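You operate a simulated robot arm through the tools that you are given. There is no shell and no other tool. Be economical: measure what you need, move in short steps, check, and stop when the job is done.

Carry out the task below with a simulated robot arm. There is one attempt and no reset: what you move stays moved.

TASK
Press the paper pile down, squash the pear carton, add it and shut the lid.
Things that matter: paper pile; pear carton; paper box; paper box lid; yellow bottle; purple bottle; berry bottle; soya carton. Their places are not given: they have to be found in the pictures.

The check looks at the end state, three seconds after you hand in, the way a careful person would. Anything else that was tipped, shoved, dropped, spilled or broken makes it a failure. Lids that push on must go on centred and level and be pressed home; caps that screw on are set level and turned clockwise until they are tight.

THE ROBOT
A 6-joint arm with a two-finger parallel gripper, fixed in place. Base frame: the origin is at the foot of the arm, x ahead of it, y to its left, z up. Units: mm, degrees, N and s.
Its first joint turns from -66.0 to 66.0 degrees. Payload 2.9 kg.
Tool frame: the origin (TCP) lies between the finger pads and is the grasp point; the fingertips stand 30 mm ahead of it; z points along the fingers, y is the line along which they close. The gripper opens to 110 mm. The fingers are 20 mm wide and 10 mm thick; the gripper's body (48 by 112 mm) begins 55 mm behind the TCP.
Orientation is told as [roll, pitch, yaw] about the base's x, y, z axes, in that order, counted from this pose: with the fingers straight down and closing along the base's y, the tool's x points along the base's -x, its y along +y and its z along -z.

THE INTERFACE
- The arm moves only by the tool step_arm. Its argument "commands" is a list of rows, each a list of 7 numbers: the shift along the tool's x, y, z in mm, then the turn, a rotation vector about the tool's x, y, z in degrees, then the finger opening in mm, from 0 to 110. In form: [[tx, ty, tz, ax, ay, az, fingers], ...]. A call has 1 to 12 rows; each row is the pose to reach, as a shift and turn from the pose commanded when the call began, along the tool's axes at that moment. Rows are played at 5 a second. More than 50 mm and 8.6 degrees between two rows, or a gripper value outside its range, and nothing of the call is played. Where a pose cannot be reached the arm comes as near as it can. A force on the tool above 40 N (or 10 N above the force at the start of the call, whichever is more), or a blocked arm, ends the call early, and 0.2 s more pass. The fingers move at their own pace (about 108 mm/s each) and stop on an object; they squeeze with about 26 N. The grip force told is the motor's: it shows also when the fingers shut on nothing. Time passes only in rows, and 0.2 s behind the last, so rows that repeat a pose let the fingers close. It gives the time, the measured TCP pose, the force on the tool (base axes), the opening and the grip force at its end, in the units of the frame above (readings bear some noise).
- Cameras (640 x 400 px; columns grow to the right, rows downward): "scene" is fixed at [67.1, 422, 1399.1]; the picture's right is [-0.85, -0.53, 0.00], its down [-0.28, 0.44, -0.85] and it looks along [0.45, -0.72, -0.52] (base axes); focal length 330 px, centre (320, 200). "wrist" rides on the gripper at [-36, 0, -57] in the tool frame; the picture's right is [0.00, -1.00, 0.00], its down [0.97, 0.00, -0.24] and it looks along [0.24, 0.00, 0.97] (tool axes); focal length 218 px, centre (320, 200).
- capture(camera): a new picture of that camera. The clock stands still meanwhile.
- point_at(camera, pixels): there is no depth. For up to 12 entries [column, row, z] of the newest picture of that camera ("zoom" is the newest enlarged one), the place [x, y] in the base frame at which the ray of that pixel passes the height z, good to about 2 mm, but the place of the scene camera against the robot may be out by one fixed shift of up to 18 mm in any direction. The clock stands still meanwhile.
- inspect(camera, box): a new picture of the part [left, top, right, bottom] of that camera's present view, enlarged. The clock stands still meanwhile.
- finish_job(): hands the job in; it is judged then, once.

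Work in short steps. Measure before you move; look again where a grasp or a placing could have gone wrong, and mend it. You have 80 turns and 34 pictures in all, those below and enlarged ones among them. Open the gripper and draw the arm clear of the work before you hand the job in, unless the task says otherwise; then end with one line.

The tools are called after ">>>" as a command line: name --pt "numbers of a row" for each row, then --argument value for the rest, lists and objects as JSON in quotes. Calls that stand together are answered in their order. step_arm: Moves the arm, as the interface text tells. Its arguments: {"type":"object","properties":{"commands":{"type":"array","items":{"type":"array","items":{"type":"number"}}}},"required":["commands"]} The other tools are called the same way: capture (camera) takes a picture; point_at (camera, pixels) gives the place at which the rays of pixels pass given heights; inspect (camera, box) takes an enlarged picture of a part of a camera's view; finish_job () hands the job in.

At the start:

```text
time: 0.0
eef_pos: [399.1, -200.8, 1013.6]
orientation: [0.1, 0.0, -0.1]
wrist_force: [0.5, 0.1, 0.0]
gripper_width: 109.9
grasp_force: 0.1
```

scene: 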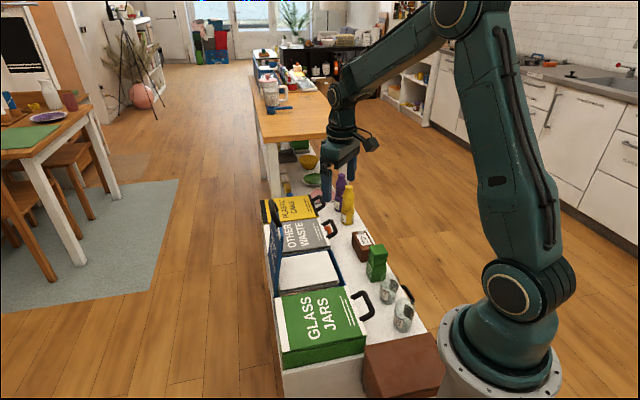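
wrist: 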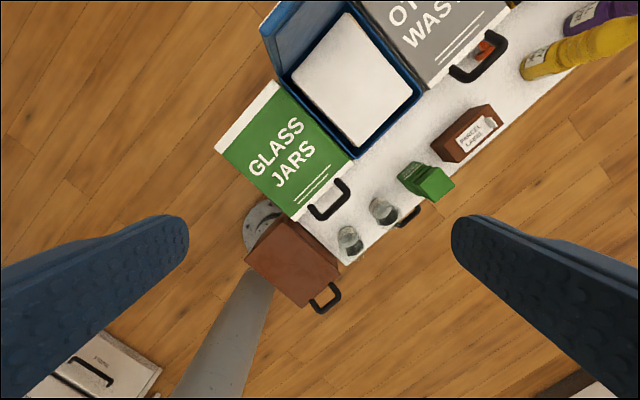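

The wrist view shows the open blue box with white paper near (345,80), and a green carton near (425,180). I'll enlarge the views for detail.

>>> inspect --camera "scene" --box '[240, 160, 460, 400]'

>>> inspect --camera "wrist" --box '[220, 0, 640, 270]'

>>> point_at --camera "wrist" --pixels '[[425, 180, 120], [425, 180, 200], [345, 80, 120], [345, 80, 250], [470, 130, 120], [350, 240, 120], [383, 210, 120], [295, 260, 120], [288, 78, 250], [357, 158, 250], [422, 95, 250], [345, 10, 250]]'

```text
1.67 times, centred on (350, 280) of scene
```

zoom: 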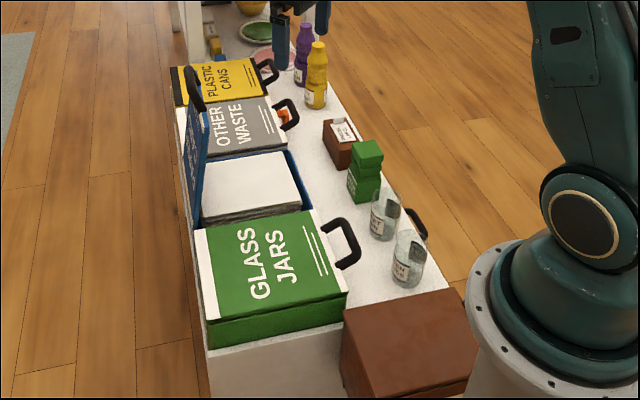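

```text
1.48 times, centred on (430, 135) of wrist
```

zoom: 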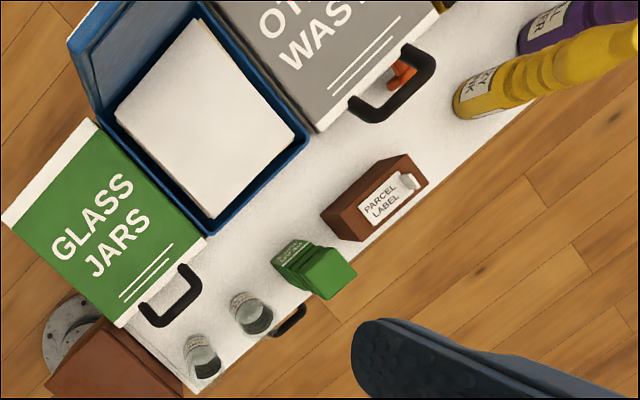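

```text
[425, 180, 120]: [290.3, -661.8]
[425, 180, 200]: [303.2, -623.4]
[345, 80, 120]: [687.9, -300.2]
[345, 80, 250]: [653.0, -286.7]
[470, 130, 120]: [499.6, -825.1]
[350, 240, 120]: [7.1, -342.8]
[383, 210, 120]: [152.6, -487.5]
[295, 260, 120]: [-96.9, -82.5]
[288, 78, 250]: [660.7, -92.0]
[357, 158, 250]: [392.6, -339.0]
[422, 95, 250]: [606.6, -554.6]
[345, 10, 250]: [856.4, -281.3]
```

Triangulating both cameras puts the bench contents near z≈600 (not 120), with the carton around (363,-429) and the paper box around (520,-240). I'll move the wrist camera to get a second viewpoint and confirm.

>>> step_arm --pt "11.5 -33 27 0 0 0 110" --pt "23 -66 54 0 0 0 110" --pt "34.5 -100 81 0 0 0 110" --pt "46 -133 108 0 0 0 110" --pt "57.5 -166 135 0 0 0 110" --pt "69 -200 163 0 0 0 110" --pt "69 -200 163 0 0 0 110"

>>> capture --camera "wrist"

```text
time: 1.6
eef_pos: [330.8, -400.6, 850.6]
orientation: [0.0, 0.0, 0.0]
wrist_force: [-1.0, 0.3, 0.9]
gripper_width: 110.1
grasp_force: 0.0
```

```text
29 pictures are left
```

wrist: 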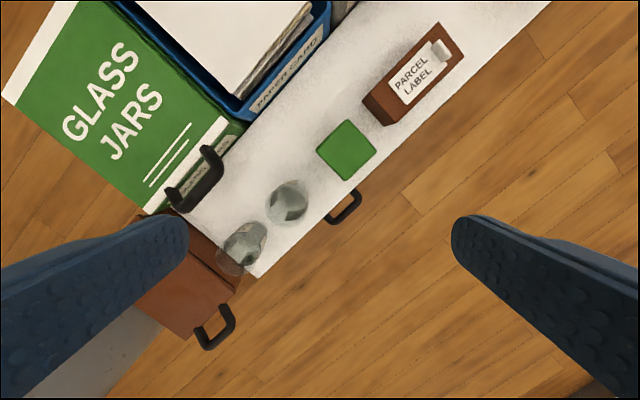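

Wrist stereo gives: glass lid corner (404,-272,571), carton top centre (362,-433,634), and bench surface near z≈540. Next I'll check the carton's label and the other objects.

>>> inspect --camera "scene" --box '[310, 170, 430, 340]'

>>> inspect --camera "wrist" --box '[200, 0, 500, 290]'

```text
2.35 times, centred on (370, 255) of scene
```

zoom: 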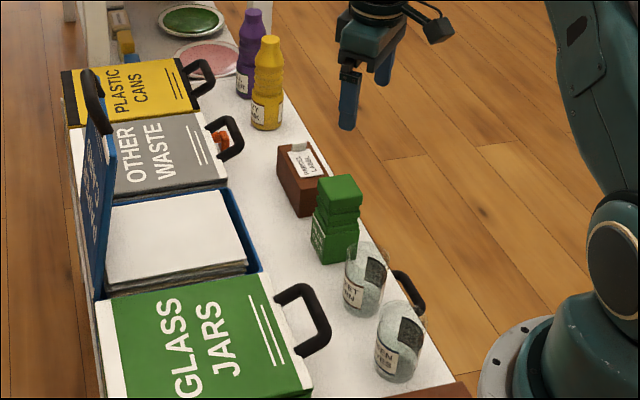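

```text
1.38 times, centred on (350, 145) of wrist
```

zoom: 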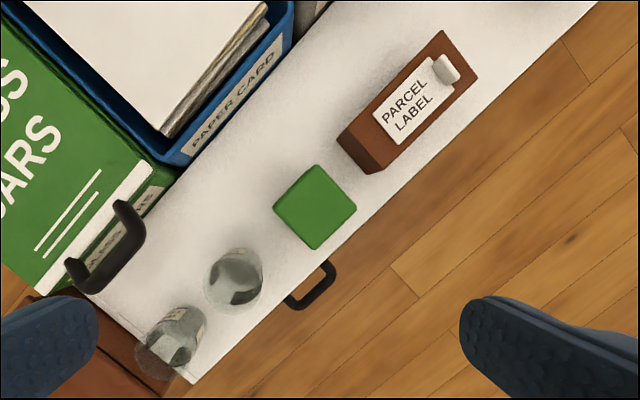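

The green carton's label is too small to read here, so I'll enlarge it tightly to confirm it is the pear carton.

>>> inspect --camera "scene" --box '[350, 240, 386, 275]'

>>> inspect --camera "scene" --box '[255, 100, 395, 225]'

```text
11.43 times, centred on (368, 258) of scene
```

zoom: 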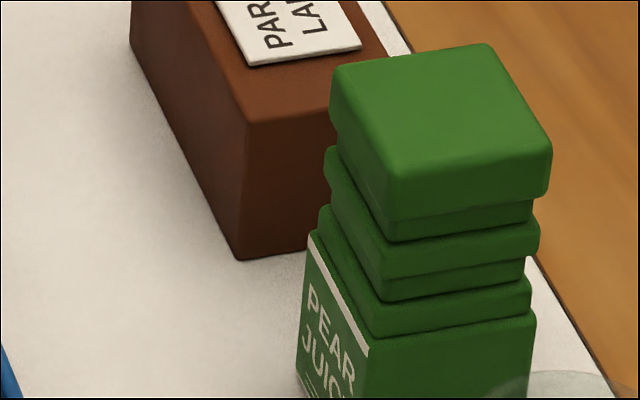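

```text
3.20 times, centred on (325, 162) of scene
```

zoom: 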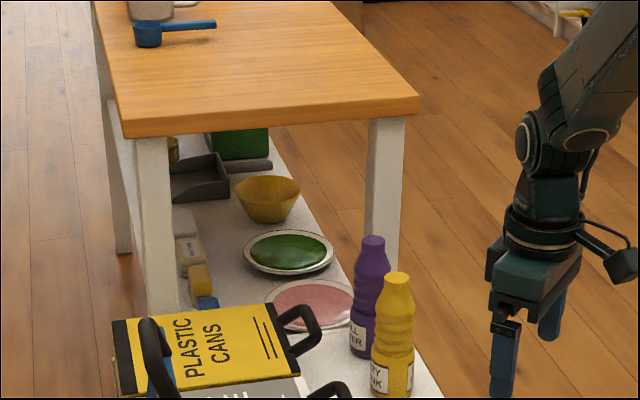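

It reads "PEAR JUICE" and has a concertina shape, so it should be pressed from the top. I'll get metric coordinates of its top corners, the paper box rim and the bench edge.

>>> capture --camera "wrist"

>>> point_at --camera "wrist" --pixels '[[346, 119, 634], [376, 151, 634], [346, 181, 634], [316, 152, 634], [255, 278, 539], [550, 2, 539], [241, 122, 565], [331, 15, 565], [235, 98, 565], [310, 5, 565], [290, 200, 600], [384, 124, 580]]'

```text
24 pictures are left
```

wrist: 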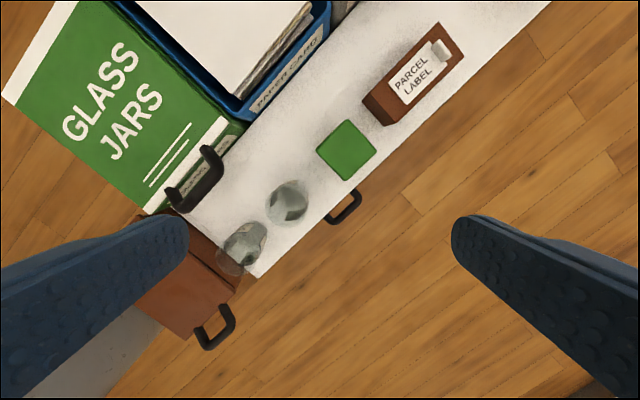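

```text
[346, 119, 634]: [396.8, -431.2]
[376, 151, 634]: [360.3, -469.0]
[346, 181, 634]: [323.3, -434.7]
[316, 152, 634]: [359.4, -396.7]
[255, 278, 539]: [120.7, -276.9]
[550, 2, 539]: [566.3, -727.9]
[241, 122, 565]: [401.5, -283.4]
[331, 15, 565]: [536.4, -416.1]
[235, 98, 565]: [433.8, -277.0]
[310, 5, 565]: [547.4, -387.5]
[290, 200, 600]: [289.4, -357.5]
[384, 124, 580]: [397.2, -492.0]
```

The bench axis runs at −45°, and the carton is ~52 mm square at (360,-433). I'll turn the tool to yaw −45° and move over toward the paper box to look into it.

>>> step_arm --pt "-21.5 11.7 0 0 0 7.5 110" --pt "-43 23.4 0 0 0 15 80" --pt "-64.5 35 0 0 0 22.5 50" --pt "-86 46.7 0 0 0 30 30" --pt "-107.5 58.3 0 0 0 37.5 10" --pt "-129 70 0 0 0 45 0" --pt "-129 70 0 0 0 45 0"

>>> capture --camera "wrist"

```text
time: 3.2
eef_pos: [460.3, -332.3, 850.1]
orientation: [0.0, 0.0, -45.1]
wrist_force: [-0.4, 0.5, 0.7]
gripper_width: 0.0
grasp_force: 25.8
```

```text
23 pictures are left
```

wrist: 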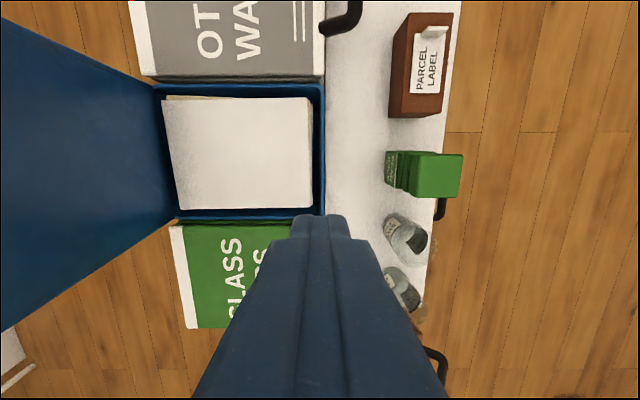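

Stereo puts the paper top at z≈578, above the rim; the open lid stands at the left (hinge column ~165). I'll get metric positions.

>>> point_at --camera "wrist" --pixels '[[163, 100, 578], [311, 97, 578], [311, 208, 578], [178, 208, 578], [242, 153, 578], [155, 85, 565], [325, 83, 565], [325, 215, 565], [178, 220, 565], [438, 174, 634], [140, 76, 571], [325, 78, 571]]'

>>> capture --camera "scene"

```text
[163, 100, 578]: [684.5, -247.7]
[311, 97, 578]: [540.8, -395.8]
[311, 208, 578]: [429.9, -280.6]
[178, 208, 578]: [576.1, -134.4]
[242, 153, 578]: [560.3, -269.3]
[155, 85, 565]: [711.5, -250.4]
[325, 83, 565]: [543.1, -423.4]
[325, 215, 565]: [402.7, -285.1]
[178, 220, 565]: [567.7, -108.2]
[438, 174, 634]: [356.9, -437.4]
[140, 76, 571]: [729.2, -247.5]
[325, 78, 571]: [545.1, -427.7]
```

```text
22 pictures are left
```

scene: 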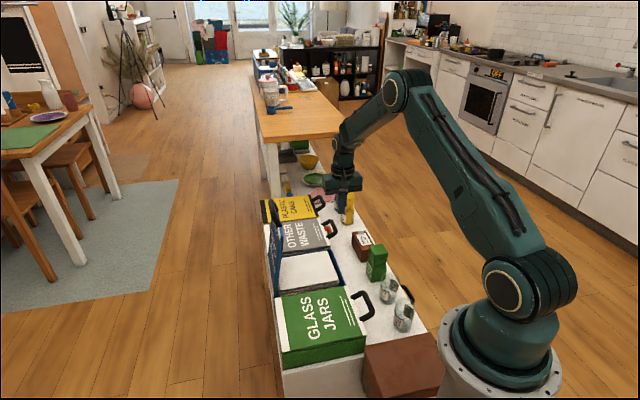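

The lid stance matters for clearance, so I'll enlarge it in the scene view.

>>> inspect --camera "scene" --box '[250, 205, 350, 305]'

```text
4.00 times, centred on (300, 255) of scene
```

zoom: 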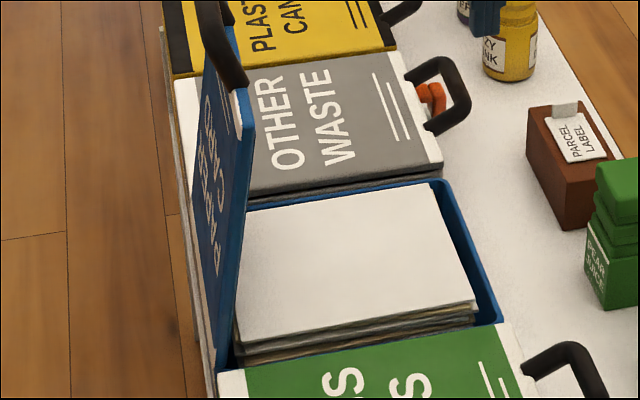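

The lid leans inward about 9° from vertical, its top edge at v≈−281 (z≈850), which leaves room for the gripper. I'll move over the pile, slightly front of centre, and lower to just above it.

>>> step_arm --pt "-11 48 0 0 0 0 0" --pt "-22 96 5 0 0 0 0" --pt "-22 99 50 0 0 0 0" --pt "-22 99 95 0 0 0 0" --pt "-22 99 140 0 0 0 0" --pt "-22 99 180 0 0 0 0" --pt "-22 99 205 0 0 0 0" --pt "-22 99 205 0 0 0 0"

>>> capture --camera "wrist"

```text
time: 5.0
eef_pos: [545.9, -277.0, 644.1]
orientation: [0.0, 0.0, -45.0]
wrist_force: [0.0, -0.6, -1.4]
gripper_width: 0.2
grasp_force: 26.3
```

```text
20 pictures are left
```

wrist: 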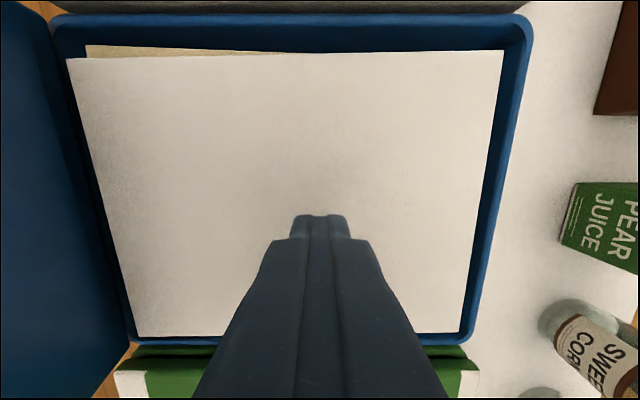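

The tips are at z≈614 above the pile centre. I'll press down slowly under the force guard.

>>> step_arm --pt "0 0 15 0 0 0 0" --pt "0 0 25 0 0 0 0" --pt "0 0 32 0 0 0 0" --pt "0 0 37 0 0 0 0" --pt "0 0 42 0 0 0 0" --pt "0 0 47 0 0 0 0" --pt "0 0 52 0 0 0 0" --pt "0 0 57 0 0 0 0" --pt "0 0 62 0 0 0 0" --pt "0 0 67 0 0 0 0"

```text
time: 7.2
eef_pos: [544.8, -277.5, 577.9]
orientation: [0.0, -0.1, -45.1]
wrist_force: [4.3, -0.8, 5.2]
gripper_width: 0.2
grasp_force: 25.5
```

The force is only ~5 N with tips at z≈548, so the pile is yielding or contact is only beginning. I'll continue down.

>>> step_arm --pt "0 0 5 0 0 0 0" --pt "0 0 10 0 0 0 0" --pt "0 0 15 0 0 0 0" --pt "0 0 20 0 0 0 0" --pt "0 0 25 0 0 0 0" --pt "0 0 30 0 0 0 0" --pt "0 0 35 0 0 0 0" --pt "0 0 40 0 0 0 0"

>>> capture --camera "wrist"

```text
time: 9.0
eef_pos: [538.3, -275.0, 542.1]
orientation: [0.1, 0.0, -44.9]
wrist_force: [4.1, 1.1, 5.2]
gripper_width: 0.0
grasp_force: 26.4
out of reach, approached as far as the arm can: row 6, 7, 8
```

```text
19 pictures are left
```

wrist: 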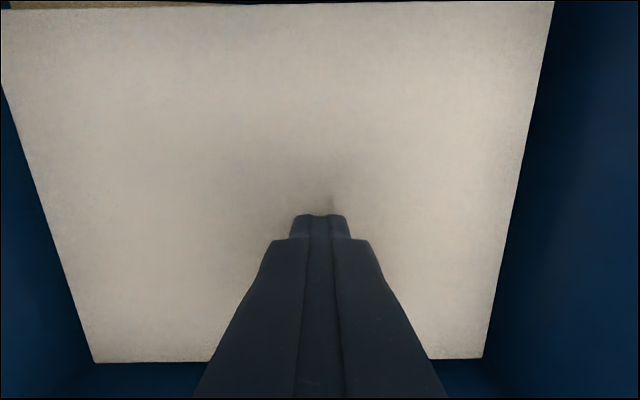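

The arm hit its reach limit with tips at z≈512; the pile went down with only ~5 N. I'll lift to see where it stays.

>>> step_arm --pt "0 0 0 0 0 0 0" --pt "0 0 -30 0 0 0 0" --pt "0 0 -60 0 0 0 0" --pt "0 0 -100 0 0 0 0" --pt "0 0 -100 0 0 0 0"

>>> capture --camera "wrist"

>>> inspect --camera "scene" --box '[250, 205, 350, 305]'

```text
time: 10.2
eef_pos: [537.8, -273.8, 643.2]
orientation: [-0.1, 0.0, -45.0]
wrist_force: [0.0, 0.0, 0.5]
gripper_width: 0.1
grasp_force: 25.9
```

```text
18 pictures are left
```

wrist: 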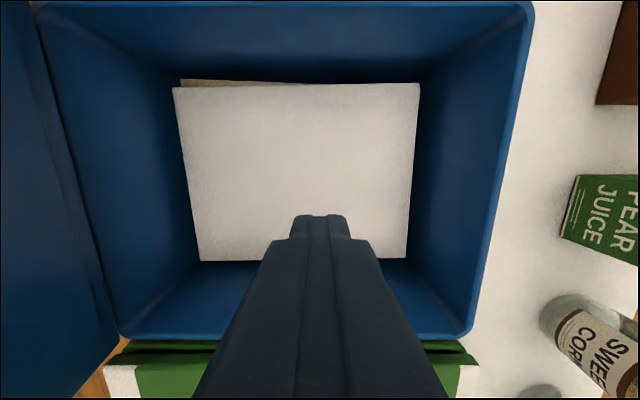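

```text
4.00 times, centred on (300, 255) of scene
```

zoom: 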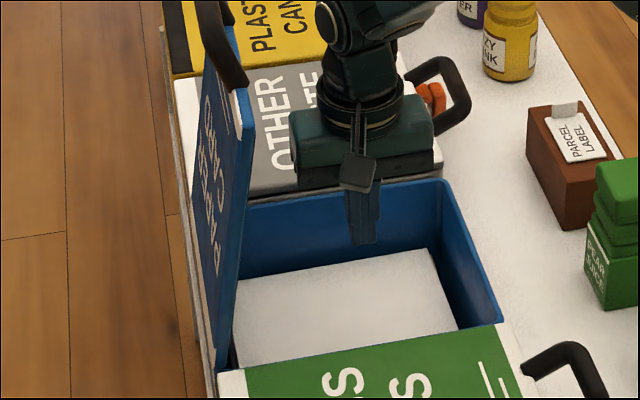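

The pile stays down near z≈513, but the force never rose, so it may not be bottomed out. I'll press once more slightly nearer the base, where the arm can go lower.

>>> step_arm --pt "14 -17 30 0 0 0 0" --pt "14 -17 70 0 0 0 0" --pt "14 -17 95 0 0 0 0" --pt "14 -17 105 0 0 0 0" --pt "14 -17 110 0 0 0 0" --pt "14 -17 115 0 0 0 0" --pt "14 -17 120 0 0 0 0" --pt "14 -17 125 0 0 0 0" --pt "14 -17 130 0 0 0 0"

```text
time: 11.4
eef_pos: [518.9, -277.7, 538.5]
orientation: [-0.1, -0.1, -45.0]
wrist_force: [-3.7, 2.2, 11.2]
gripper_width: 0.2
grasp_force: 26.2
stopped in row 5: the force on the tool passed its limit (the readings are from after the stop); the commanded pose is now the measured one
```

A hard stop came at tip z≈508, so the pile is fully compressed. I'll lift out and move over the carton at (360,-434).

>>> step_arm --pt "0 0 -45 0 0 0 0" --pt "0 0 -90 0 0 0 0" --pt "0 0 -135 0 0 0 0" --pt "0 0 -180 0 0 0 0" --pt "2 -45 -185 0 0 0 0" --pt "2 -90 -185 0 0 0 0" --pt "2 -135 -185 0 0 0 0" --pt "2 -180 -185 0 0 0 0" --pt "2 -224 -185 0 0 0 0" --pt "2 -224 -185 0 0 0 0"

>>> capture --camera "wrist"

```text
time: 13.6
eef_pos: [357.4, -436.7, 721.3]
orientation: [0.1, 0.2, -45.0]
wrist_force: [0.5, 0.5, 0.1]
gripper_width: 0.0
grasp_force: 26.1
```

```text
16 pictures are left
```

wrist: 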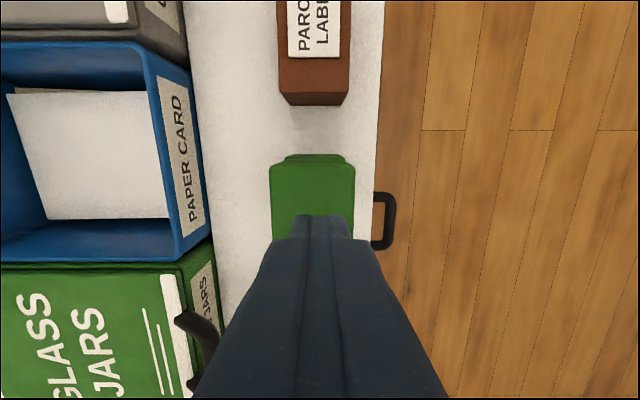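

The carton top spans columns 270–355 (centre 312), so I need a 5 mm shift in tool y. Then I'll press down slowly.

>>> step_arm --pt "0 5 25 0 0 0 0" --pt "0 5 45 0 0 0 0" --pt "0 5 54 0 0 0 0" --pt "0 5 59 0 0 0 0" --pt "0 5 64 0 0 0 0" --pt "0 5 69 0 0 0 0" --pt "0 5 74 0 0 0 0" --pt "0 5 79 0 0 0 0" --pt "0 5 84 0 0 0 0" --pt "0 5 89 0 0 0 0" --pt "0 5 94 0 0 0 0"

```text
time: 16.0
eef_pos: [361.6, -427.9, 627.4]
orientation: [0.1, 0.2, -45.0]
wrist_force: [1.3, -1.4, 3.5]
gripper_width: 0.0
grasp_force: 25.9
```

The tips are at z≈597 with light force, so it is compressing. I'll continue.

>>> step_arm --pt "0 0 5 0 0 0 0" --pt "0 0 10 0 0 0 0" --pt "0 0 15 0 0 0 0" --pt "0 0 20 0 0 0 0" --pt "0 0 25 0 0 0 0" --pt "0 0 30 0 0 0 0" --pt "0 0 35 0 0 0 0" --pt "0 0 40 0 0 0 0"

>>> inspect --camera "scene" --box '[335, 225, 415, 295]'

```text
time: 16.7
eef_pos: [363.4, -430.5, 618.6]
orientation: [0.0, 0.3, -44.9]
wrist_force: [-5.0, 5.7, 14.5]
gripper_width: 0.1
grasp_force: 25.9
stopped in row 3: the force on the tool passed its limit (the readings are from after the stop); the commanded pose is now the measured one
```

```text
5.71 times, centred on (375, 260) of scene
```

zoom: 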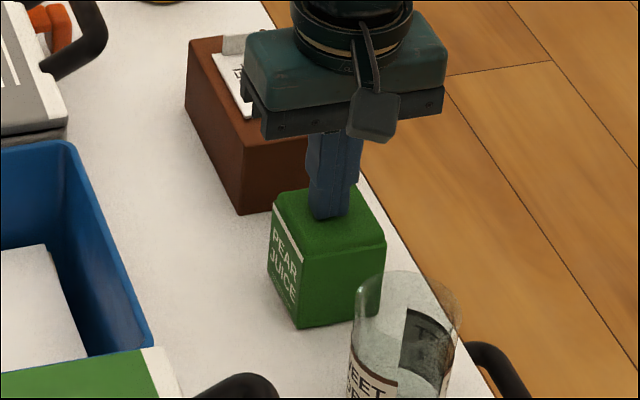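

Hard stop with the folds closed and the carton top at z≈588: it's squashed. I'll raise, open to 90 and check that it stays.

>>> step_arm --pt "0 0 -25 0 0 0 0" --pt "0 0 -60 0 0 0 0" --pt "0 0 -100 0 0 0 90" --pt "0 0 -100 0 0 0 90" --pt "0 0 -100 0 0 0 90" --pt "0 0 -100 0 0 0 90"

>>> capture --camera "wrist"

```text
time: 18.1
eef_pos: [364.4, -430.2, 717.8]
orientation: [0.1, 0.2, -44.9]
wrist_force: [0.0, -0.2, 0.3]
gripper_width: 90.3
grasp_force: 0.2
```

```text
14 pictures are left
```

wrist: 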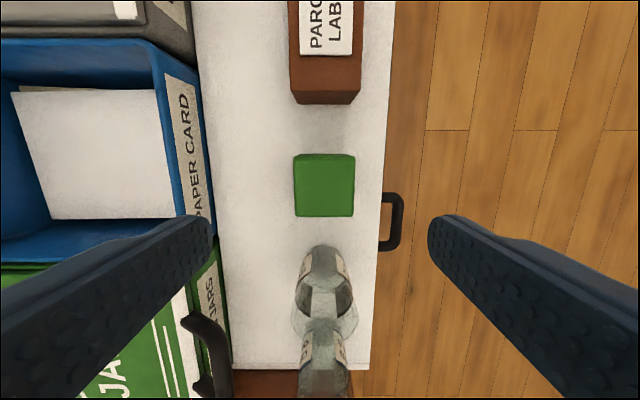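

The carton stays squashed, its top centred at (324,185), z≈588. I'll correct by ~3 mm each way, lower around it and close.

>>> step_arm --pt "-3 -3 30 0 0 0 90" --pt "-3 -3 65 0 0 0 90" --pt "-3 -3 100 0 0 0 90" --pt "-3 -3 120 0 0 0 90" --pt "-3 -3 133 0 0 0 90" --pt "-3 -3 133 0 0 0 40" --pt "-3 -3 133 0 0 0 40" --pt "-3 -3 133 0 0 0 40" --pt "-3 -3 133 0 0 0 40"

```text
time: 20.1
eef_pos: [364.8, -434.7, 585.7]
orientation: [0.0, 0.2, -44.9]
wrist_force: [-0.3, -0.8, 1.0]
gripper_width: 55.6
grasp_force: 26.3
```

Gripped at 55.6 mm. I'll lift it and carry it over the box.

>>> step_arm --pt "0 0 -15 0 0 0 40" --pt "0 0 -50 0 0 0 40" --pt "0 0 -90 0 0 0 40" --pt "0 0 -110 0 0 0 40" --pt "-3 40 -110 0 0 0 40" --pt "-6 80 -110 0 0 0 40" --pt "-9 120 -110 0 0 0 40" --pt "-12 160 -110 0 0 0 40" --pt "-12 200 -110 0 0 0 40" --pt "-12 229 -110 0 0 0 40" --pt "-12 229 -110 0 0 0 40"

>>> inspect --camera "scene" --box '[250, 195, 410, 305]'

```text
time: 22.5
eef_pos: [534.3, -280.8, 696.4]
orientation: [0.2, 0.2, -44.9]
wrist_force: [0.7, -0.5, 0.2]
gripper_width: 55.6
grasp_force: 25.9
```

```text
3.64 times, centred on (330, 250) of scene
```

zoom: 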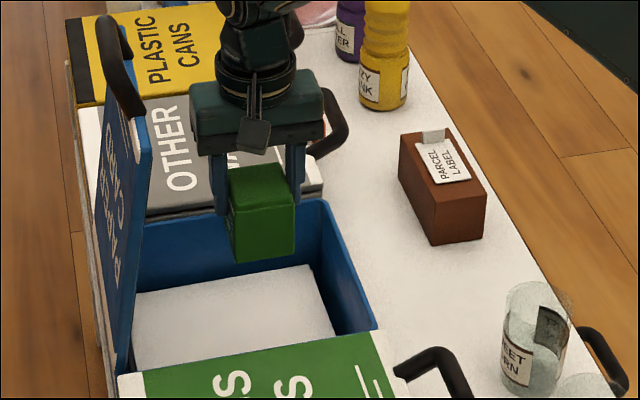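

The carton is held upright over the box. I'll lower it toward the pile.

>>> step_arm --pt "0 0 40 0 0 0 40" --pt "0 0 80 0 0 0 40" --pt "0 0 105 0 0 0 40" --pt "0 0 110 0 0 0 40" --pt "0 0 113 0 0 0 40" --pt "0 0 116 0 0 0 40"

>>> capture --camera "wrist"

```text
time: 23.9
eef_pos: [535.5, -282.0, 579.5]
orientation: [0.1, 0.2, -44.9]
wrist_force: [-0.7, -0.2, -0.7]
gripper_width: 55.8
grasp_force: 26.2
```

```text
12 pictures are left
```

wrist: 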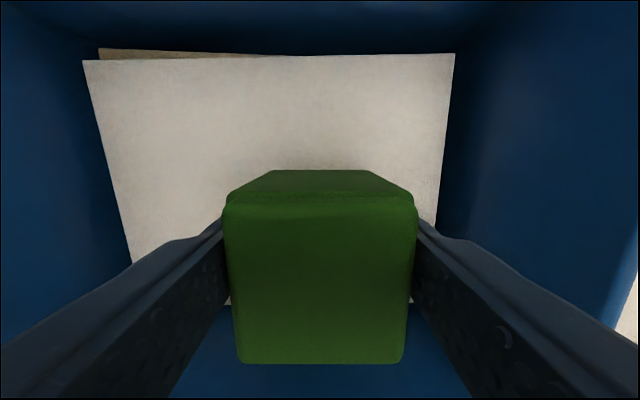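

No contact yet, and the carton is over the pile with margin. I'll keep lowering in small steps.

>>> step_arm --pt "0 0 3 0 0 0 40" --pt "0 0 6 0 0 0 40" --pt "0 0 9 0 0 0 40" --pt "0 0 12 0 0 0 40" --pt "0 0 15 0 0 0 40"

```text
time: 25.1
eef_pos: [536.0, -282.1, 567.1]
orientation: [0.2, -0.2, -45.0]
wrist_force: [0.8, -4.0, 21.8]
gripper_width: 55.8
grasp_force: 25.8
```

The carton is set on the pile with ~20 N contact and its top at z≈570, below the rim (~580). I'll release and lift straight up.

>>> step_arm --pt "0 0 -2 0 0 0 40" --pt "0 0 -2 0 0 0 75" --pt "0 0 -2 0 0 0 75" --pt "0 0 -2 0 0 0 75" --pt "0 0 -30 0 0 0 75" --pt "0 0 -70 0 0 0 75" --pt "0 0 -115 0 0 0 75" --pt "0 0 -150 0 0 0 75" --pt "0 0 -150 0 0 0 75"

>>> capture --camera "wrist"

>>> inspect --camera "scene" --box '[240, 195, 400, 310]'

```text
time: 27.1
eef_pos: [532.8, -280.9, 714.5]
orientation: [0.2, 0.3, -44.9]
wrist_force: [-0.2, -0.7, -0.1]
gripper_width: 75.3
grasp_force: 0.0
```

```text
11 pictures are left
```

wrist: 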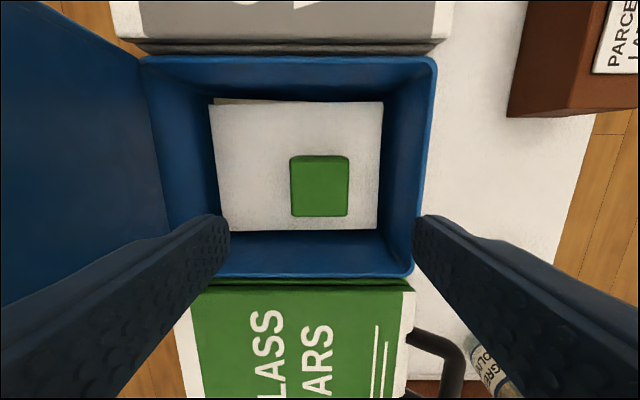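

```text
3.48 times, centred on (320, 252) of scene
```

zoom: 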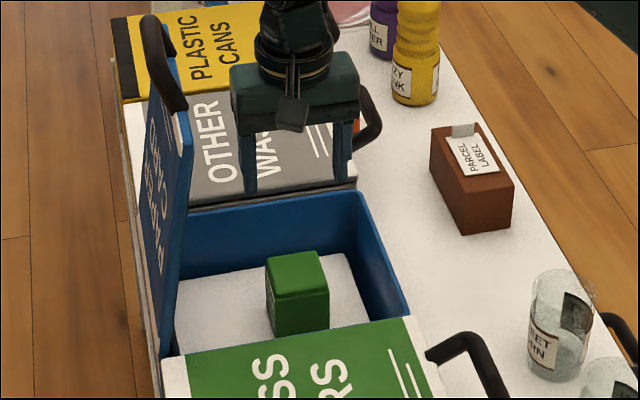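

The carton stands on the pile, its top (z≈568) below the rim. Next is the lid: I'll rise above it to look at its top edge and handle.

>>> step_arm --pt "0 -10 -45 0 0 0 75" --pt "0 -20 -90 0 0 0 60" --pt "0 -20 -135 0 0 0 60" --pt "0 -20 -180 0 0 0 60" --pt "0 -20 -225 0 0 0 60" --pt "0 -20 -265 0 0 0 60" --pt "0 -20 -265 0 0 0 60"

>>> capture --camera "wrist"

```text
time: 28.7
eef_pos: [517.4, -294.8, 980.8]
orientation: [0.2, 0.3, -44.8]
wrist_force: [0.3, -0.2, -0.3]
gripper_width: 60.0
grasp_force: 0.1
```

```text
9 pictures are left
```

wrist: 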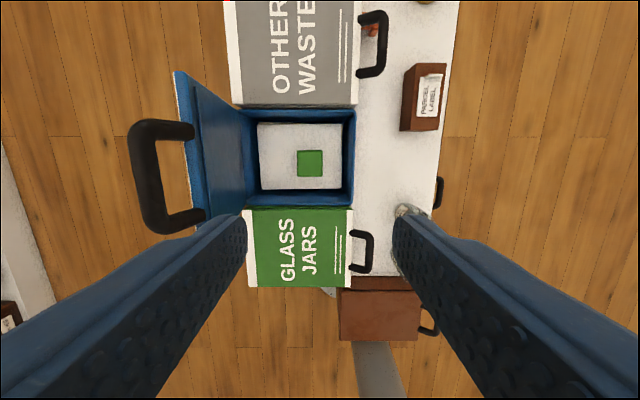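

The lid top edge is near z≈811, v≈-288, with the handle bar around v≈-305, z≈850, centred at u≈581. I'll move directly above the bar to locate it precisely.

>>> step_arm --pt "-2 36 0 0 0 0 60" --pt "-4 72 0 0 0 0 60" --pt "-6 108 0 0 0 0 60" --pt "-7 143 0 0 0 0 60" --pt "-7 143 0 0 0 0 60"

>>> capture --camera "wrist"

```text
time: 29.9
eef_pos: [626.8, -200.1, 979.7]
orientation: [0.1, 0.3, -45.0]
wrist_force: [-1.2, 0.2, -0.6]
gripper_width: 60.0
grasp_force: 0.0
```

```text
8 pictures are left
```

wrist: 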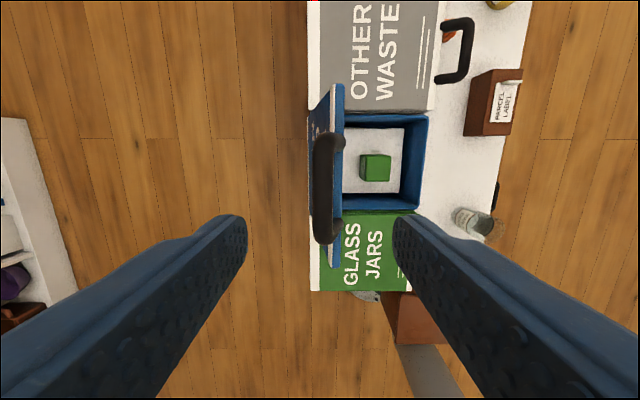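

The bar appears at columns 313–338, i.e. v≈-297, u≈585, z≈867. I'll lower with fingers straddling it and close gently.

>>> step_arm --pt "0 -5 30 0 0 0 60" --pt "0 -5 60 0 0 0 60" --pt "0 -5 85 0 0 0 60" --pt "0 -5 103 0 0 0 60" --pt "0 -5 103 0 0 0 5" --pt "0 -5 103 0 0 0 5" --pt "0 -5 103 0 0 0 5" --pt "0 -5 103 0 0 0 5"

>>> inspect --camera "scene" --box '[230, 170, 390, 290]'

```text
time: 31.7
eef_pos: [623.9, -203.5, 876.4]
orientation: [0.0, 0.2, -45.0]
wrist_force: [0.1, 0.4, -2.4]
gripper_width: 17.0
grasp_force: 44.5
```

```text
3.33 times, centred on (310, 230) of scene
```

zoom: 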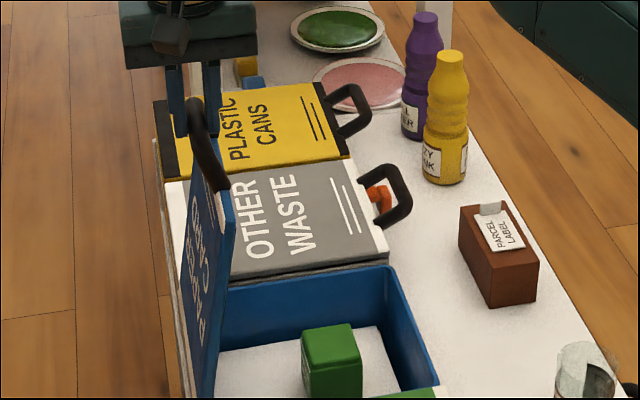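

Gripped on the bar (17 mm). The hinge is at about (v −322, z 577), radius 292 mm, so I'll swing the handle along that arc, first 24°.

>>> step_arm --pt "0 -15.2 1.7 0 0 0 5" --pt "0 -30.3 4.2 0 0 0 5" --pt "0 -45.2 7.5 0 0 0 5" --pt "0 -60 11.5 0 0 0 5" --pt "0 -74.5 16.3 0 0 0 5" --pt "0 -88.7 21.9 0 0 0 5" --pt "0 -102.6 28.2 0 0 0 5" --pt "0 -116.2 35.3 0 0 0 5"

```text
time: 33.5
eef_pos: [540.5, -285.7, 842.7]
orientation: [0.2, 0.0, -44.8]
wrist_force: [18.2, -11.5, -4.7]
gripper_width: 17.1
grasp_force: 45.1
```

The lid follows; there is ~20 N sideways along u, so I'll ease 3 mm in +u while continuing the arc.

>>> step_arm --pt "-1.5 -6 3.5 0 0 0 5" --pt "-3 -13.2 7.7 0 0 0 5" --pt "-3 -26 16.1 0 0 0 5" --pt "-3 -38.3 25.2 0 0 0 5" --pt "-3 -50.1 34.9 0 0 0 5"

>>> inspect --camera "scene" --box '[230, 170, 390, 290]'

```text
time: 34.7
eef_pos: [504.9, -321.8, 804.3]
orientation: [0.1, 0.6, -44.7]
wrist_force: [5.4, 14.5, -13.8]
gripper_width: 17.4
grasp_force: 44.9
```

```text
3.33 times, centred on (310, 230) of scene
```

zoom: 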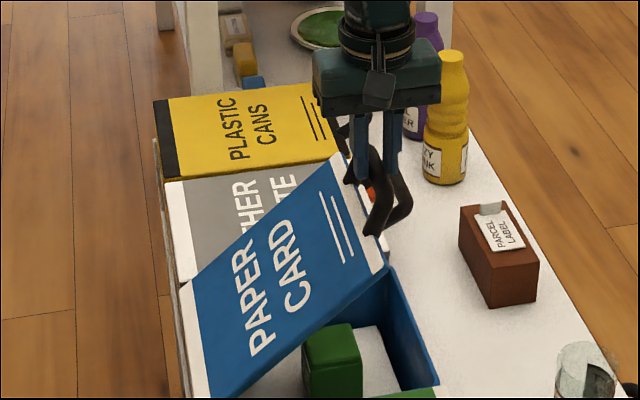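

The lid is halfway and the grip is good. I'll continue the arc another 24°.

>>> step_arm --pt "1 -11.3 10.3 0 0 0 5" --pt "1 -22 21.2 0 0 0 5" --pt "1 -32.2 32.6 0 0 0 5" --pt "1 -41.7 44.6 0 0 0 5" --pt "1 -50.6 57 0 0 0 5" --pt "1 -58.8 69.9 0 0 0 5" --pt "1 -66.4 83.2 0 0 0 5" --pt "1 -73.2 96.8 0 0 0 5"

```text
time: 35.8
eef_pos: [479.8, -345.7, 763.3]
orientation: [0.6, 0.2, -44.3]
wrist_force: [5.9, 0.0, -5.2]
gripper_width: 17.5
grasp_force: 45.3
stopped in row 5: the force on the tool passed its limit (the readings are from after the stop); the commanded pose is now the measured one
```

The call stopped at ~38°, probably from the bar's torque in the tight grip. I'll open the fingers a little to relax it and see whether the lid holds.

>>> step_arm --pt "0 0 0 0 0 0 30" --pt "0 0 0 0 0 0 30"

>>> inspect --camera "scene" --box '[230, 170, 390, 290]'

```text
time: 36.4
eef_pos: [479.9, -347.1, 762.4]
orientation: [0.4, 0.2, -44.2]
wrist_force: [0.1, 0.5, 0.0]
gripper_width: 30.0
grasp_force: 0.1
```

```text
3.33 times, centred on (310, 230) of scene
```

zoom: 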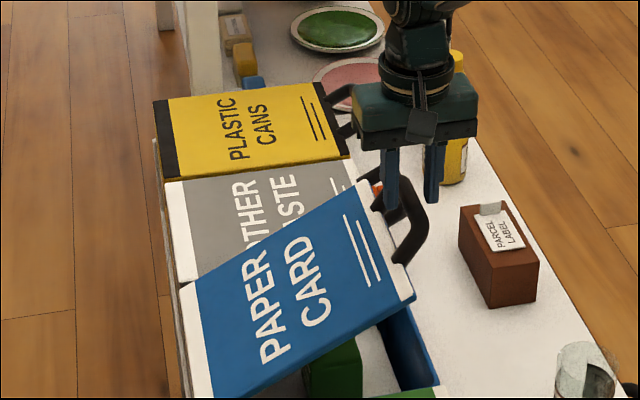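

The lid holds by hinge friction at ~30–35°. I'll lift off the handle, close the fingers and push the lid down from above.

>>> step_arm --pt "0 0 -30 0 0 0 32" --pt "0 0 -70 0 0 0 32" --pt "0 0 -100 0 0 0 0" --pt "0 30 -100 0 0 0 0" --pt "0 57 -100 0 0 0 0" --pt "0 57 -60 0 0 0 0" --pt "0 57 -35 0 0 0 0"

>>> step_arm --pt "0 0 12 0 0 0 0" --pt "0 0 24 0 0 0 0" --pt "0 0 36 0 0 0 0" --pt "0 0 48 0 0 0 0" --pt "0 0 60 0 0 0 0" --pt "0 0 72 0 0 0 0" --pt "0 0 84 0 0 0 0" --pt "0 0 96 0 0 0 0" --pt "0 0 108 0 0 0 0" --pt "0 0 120 0 0 0 0"

```text
time: 38.0
eef_pos: [521.5, -307.2, 799.2]
orientation: [0.4, 0.3, -44.2]
wrist_force: [0.0, -0.6, 0.1]
gripper_width: 0.0
grasp_force: 25.7
```

```text
time: 40.1
eef_pos: [520.4, -304.6, 678.6]
orientation: [0.4, 0.2, -44.2]
wrist_force: [-0.6, 0.2, -0.2]
gripper_width: 0.0
grasp_force: 26.6
```

No stop so far, tips at z≈648. I'll continue down more slowly until the lid seats.

>>> step_arm --pt "0 0 8 0 0 0 0" --pt "0 0 16 0 0 0 0" --pt "0 0 24 0 0 0 0" --pt "0 0 32 0 0 0 0" --pt "0 0 40 0 0 0 0" --pt "0 0 46 0 0 0 0" --pt "0 0 52 0 0 0 0" --pt "0 0 58 0 0 0 0" --pt "0 0 64 0 0 0 0" --pt "0 0 70 0 0 0 0"

>>> inspect --camera "scene" --box '[240, 185, 400, 305]'

```text
time: 42.0
eef_pos: [519.7, -305.9, 622.5]
orientation: [0.4, 0.5, -44.2]
wrist_force: [-4.7, 3.2, 10.2]
gripper_width: 0.0
grasp_force: 26.3
stopped in row 9: the force on the tool passed its limit (the readings are from after the stop); the commanded pose is now the measured one
```

```text
3.33 times, centred on (320, 245) of scene
```

zoom: 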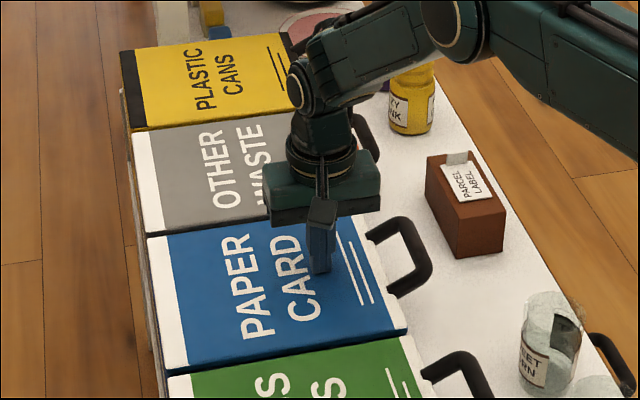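

The lid looks closed, with a hard stop at tip z≈592. I'll press again near the front edge to verify it sits level at the same height.

>>> step_arm --pt "0 0 -20 0 0 0 0" --pt "0 -25 -20 0 0 0 0" --pt "0 -48 -20 0 0 0 0" --pt "0 -48 -8 0 0 0 0" --pt "0 -48 0 0 0 0 0" --pt "0 -48 4 0 0 0 0" --pt "0 -48 8 0 0 0 0" --pt "0 -48 12 0 0 0 0"

```text
time: 43.5
eef_pos: [486.9, -341.6, 622.7]
orientation: [0.4, 0.3, -44.3]
wrist_force: [-5.0, 3.7, 10.8]
gripper_width: 0.0
grasp_force: 25.9
stopped in row 7: the force on the tool passed its limit (the readings are from after the stop); the commanded pose is now the measured one
```

Same height (622.7) near the front edge, so the lid is level and seated. I'll raise the arm clear, open the gripper and take a final look.

>>> step_arm --pt "0 0 -40 0 0 0 0" --pt "0 0 -85 0 0 0 0" --pt "0 0 -130 0 0 0 40" --pt "0 0 -175 0 0 0 80" --pt "0 0 -220 0 0 0 110" --pt "0 0 -265 0 0 0 110" --pt "0 0 -310 0 0 0 110" --pt "0 0 -310 0 0 0 110"

>>> inspect --camera "scene" --box '[240, 175, 420, 310]'

>>> capture --camera "wrist"

```text
time: 45.3
eef_pos: [487.6, -344.9, 931.4]
orientation: [0.4, 0.3, -44.4]
wrist_force: [0.2, 0.9, 0.1]
gripper_width: 109.8
grasp_force: 0.0
```

```text
2.96 times, centred on (330, 242) of scene
```

zoom: 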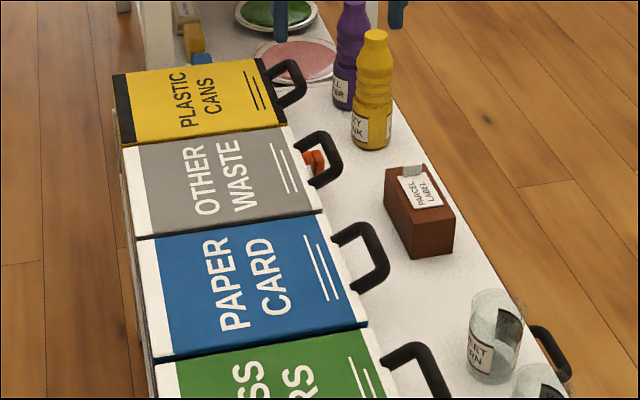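

```text
2 pictures are left
```

wrist: 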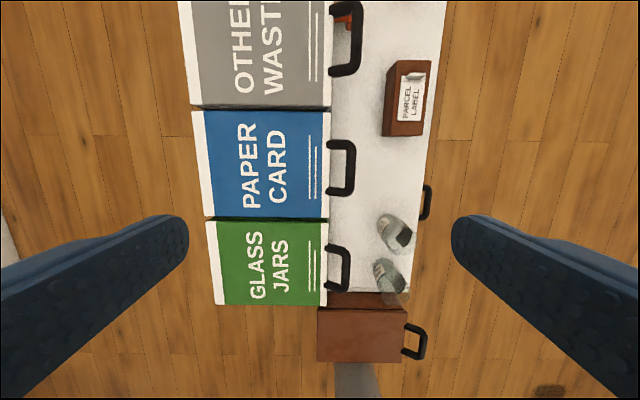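

The paper lid sits flush like its neighbours, nothing else has moved, and the arm is clear, so I'm handing in.

>>> finish_job

```text
The job is handed in.
```

I pressed the paper pile down to its hard stop, squashed the pear carton and placed it on the pile. I then shut the paper box lid; it reads level at two points. The job is handed in with the arm clear and the gripper open. The purple and yellow bottles look undisturbed. I never identified the berry bottle or the soya carton in the pictures.
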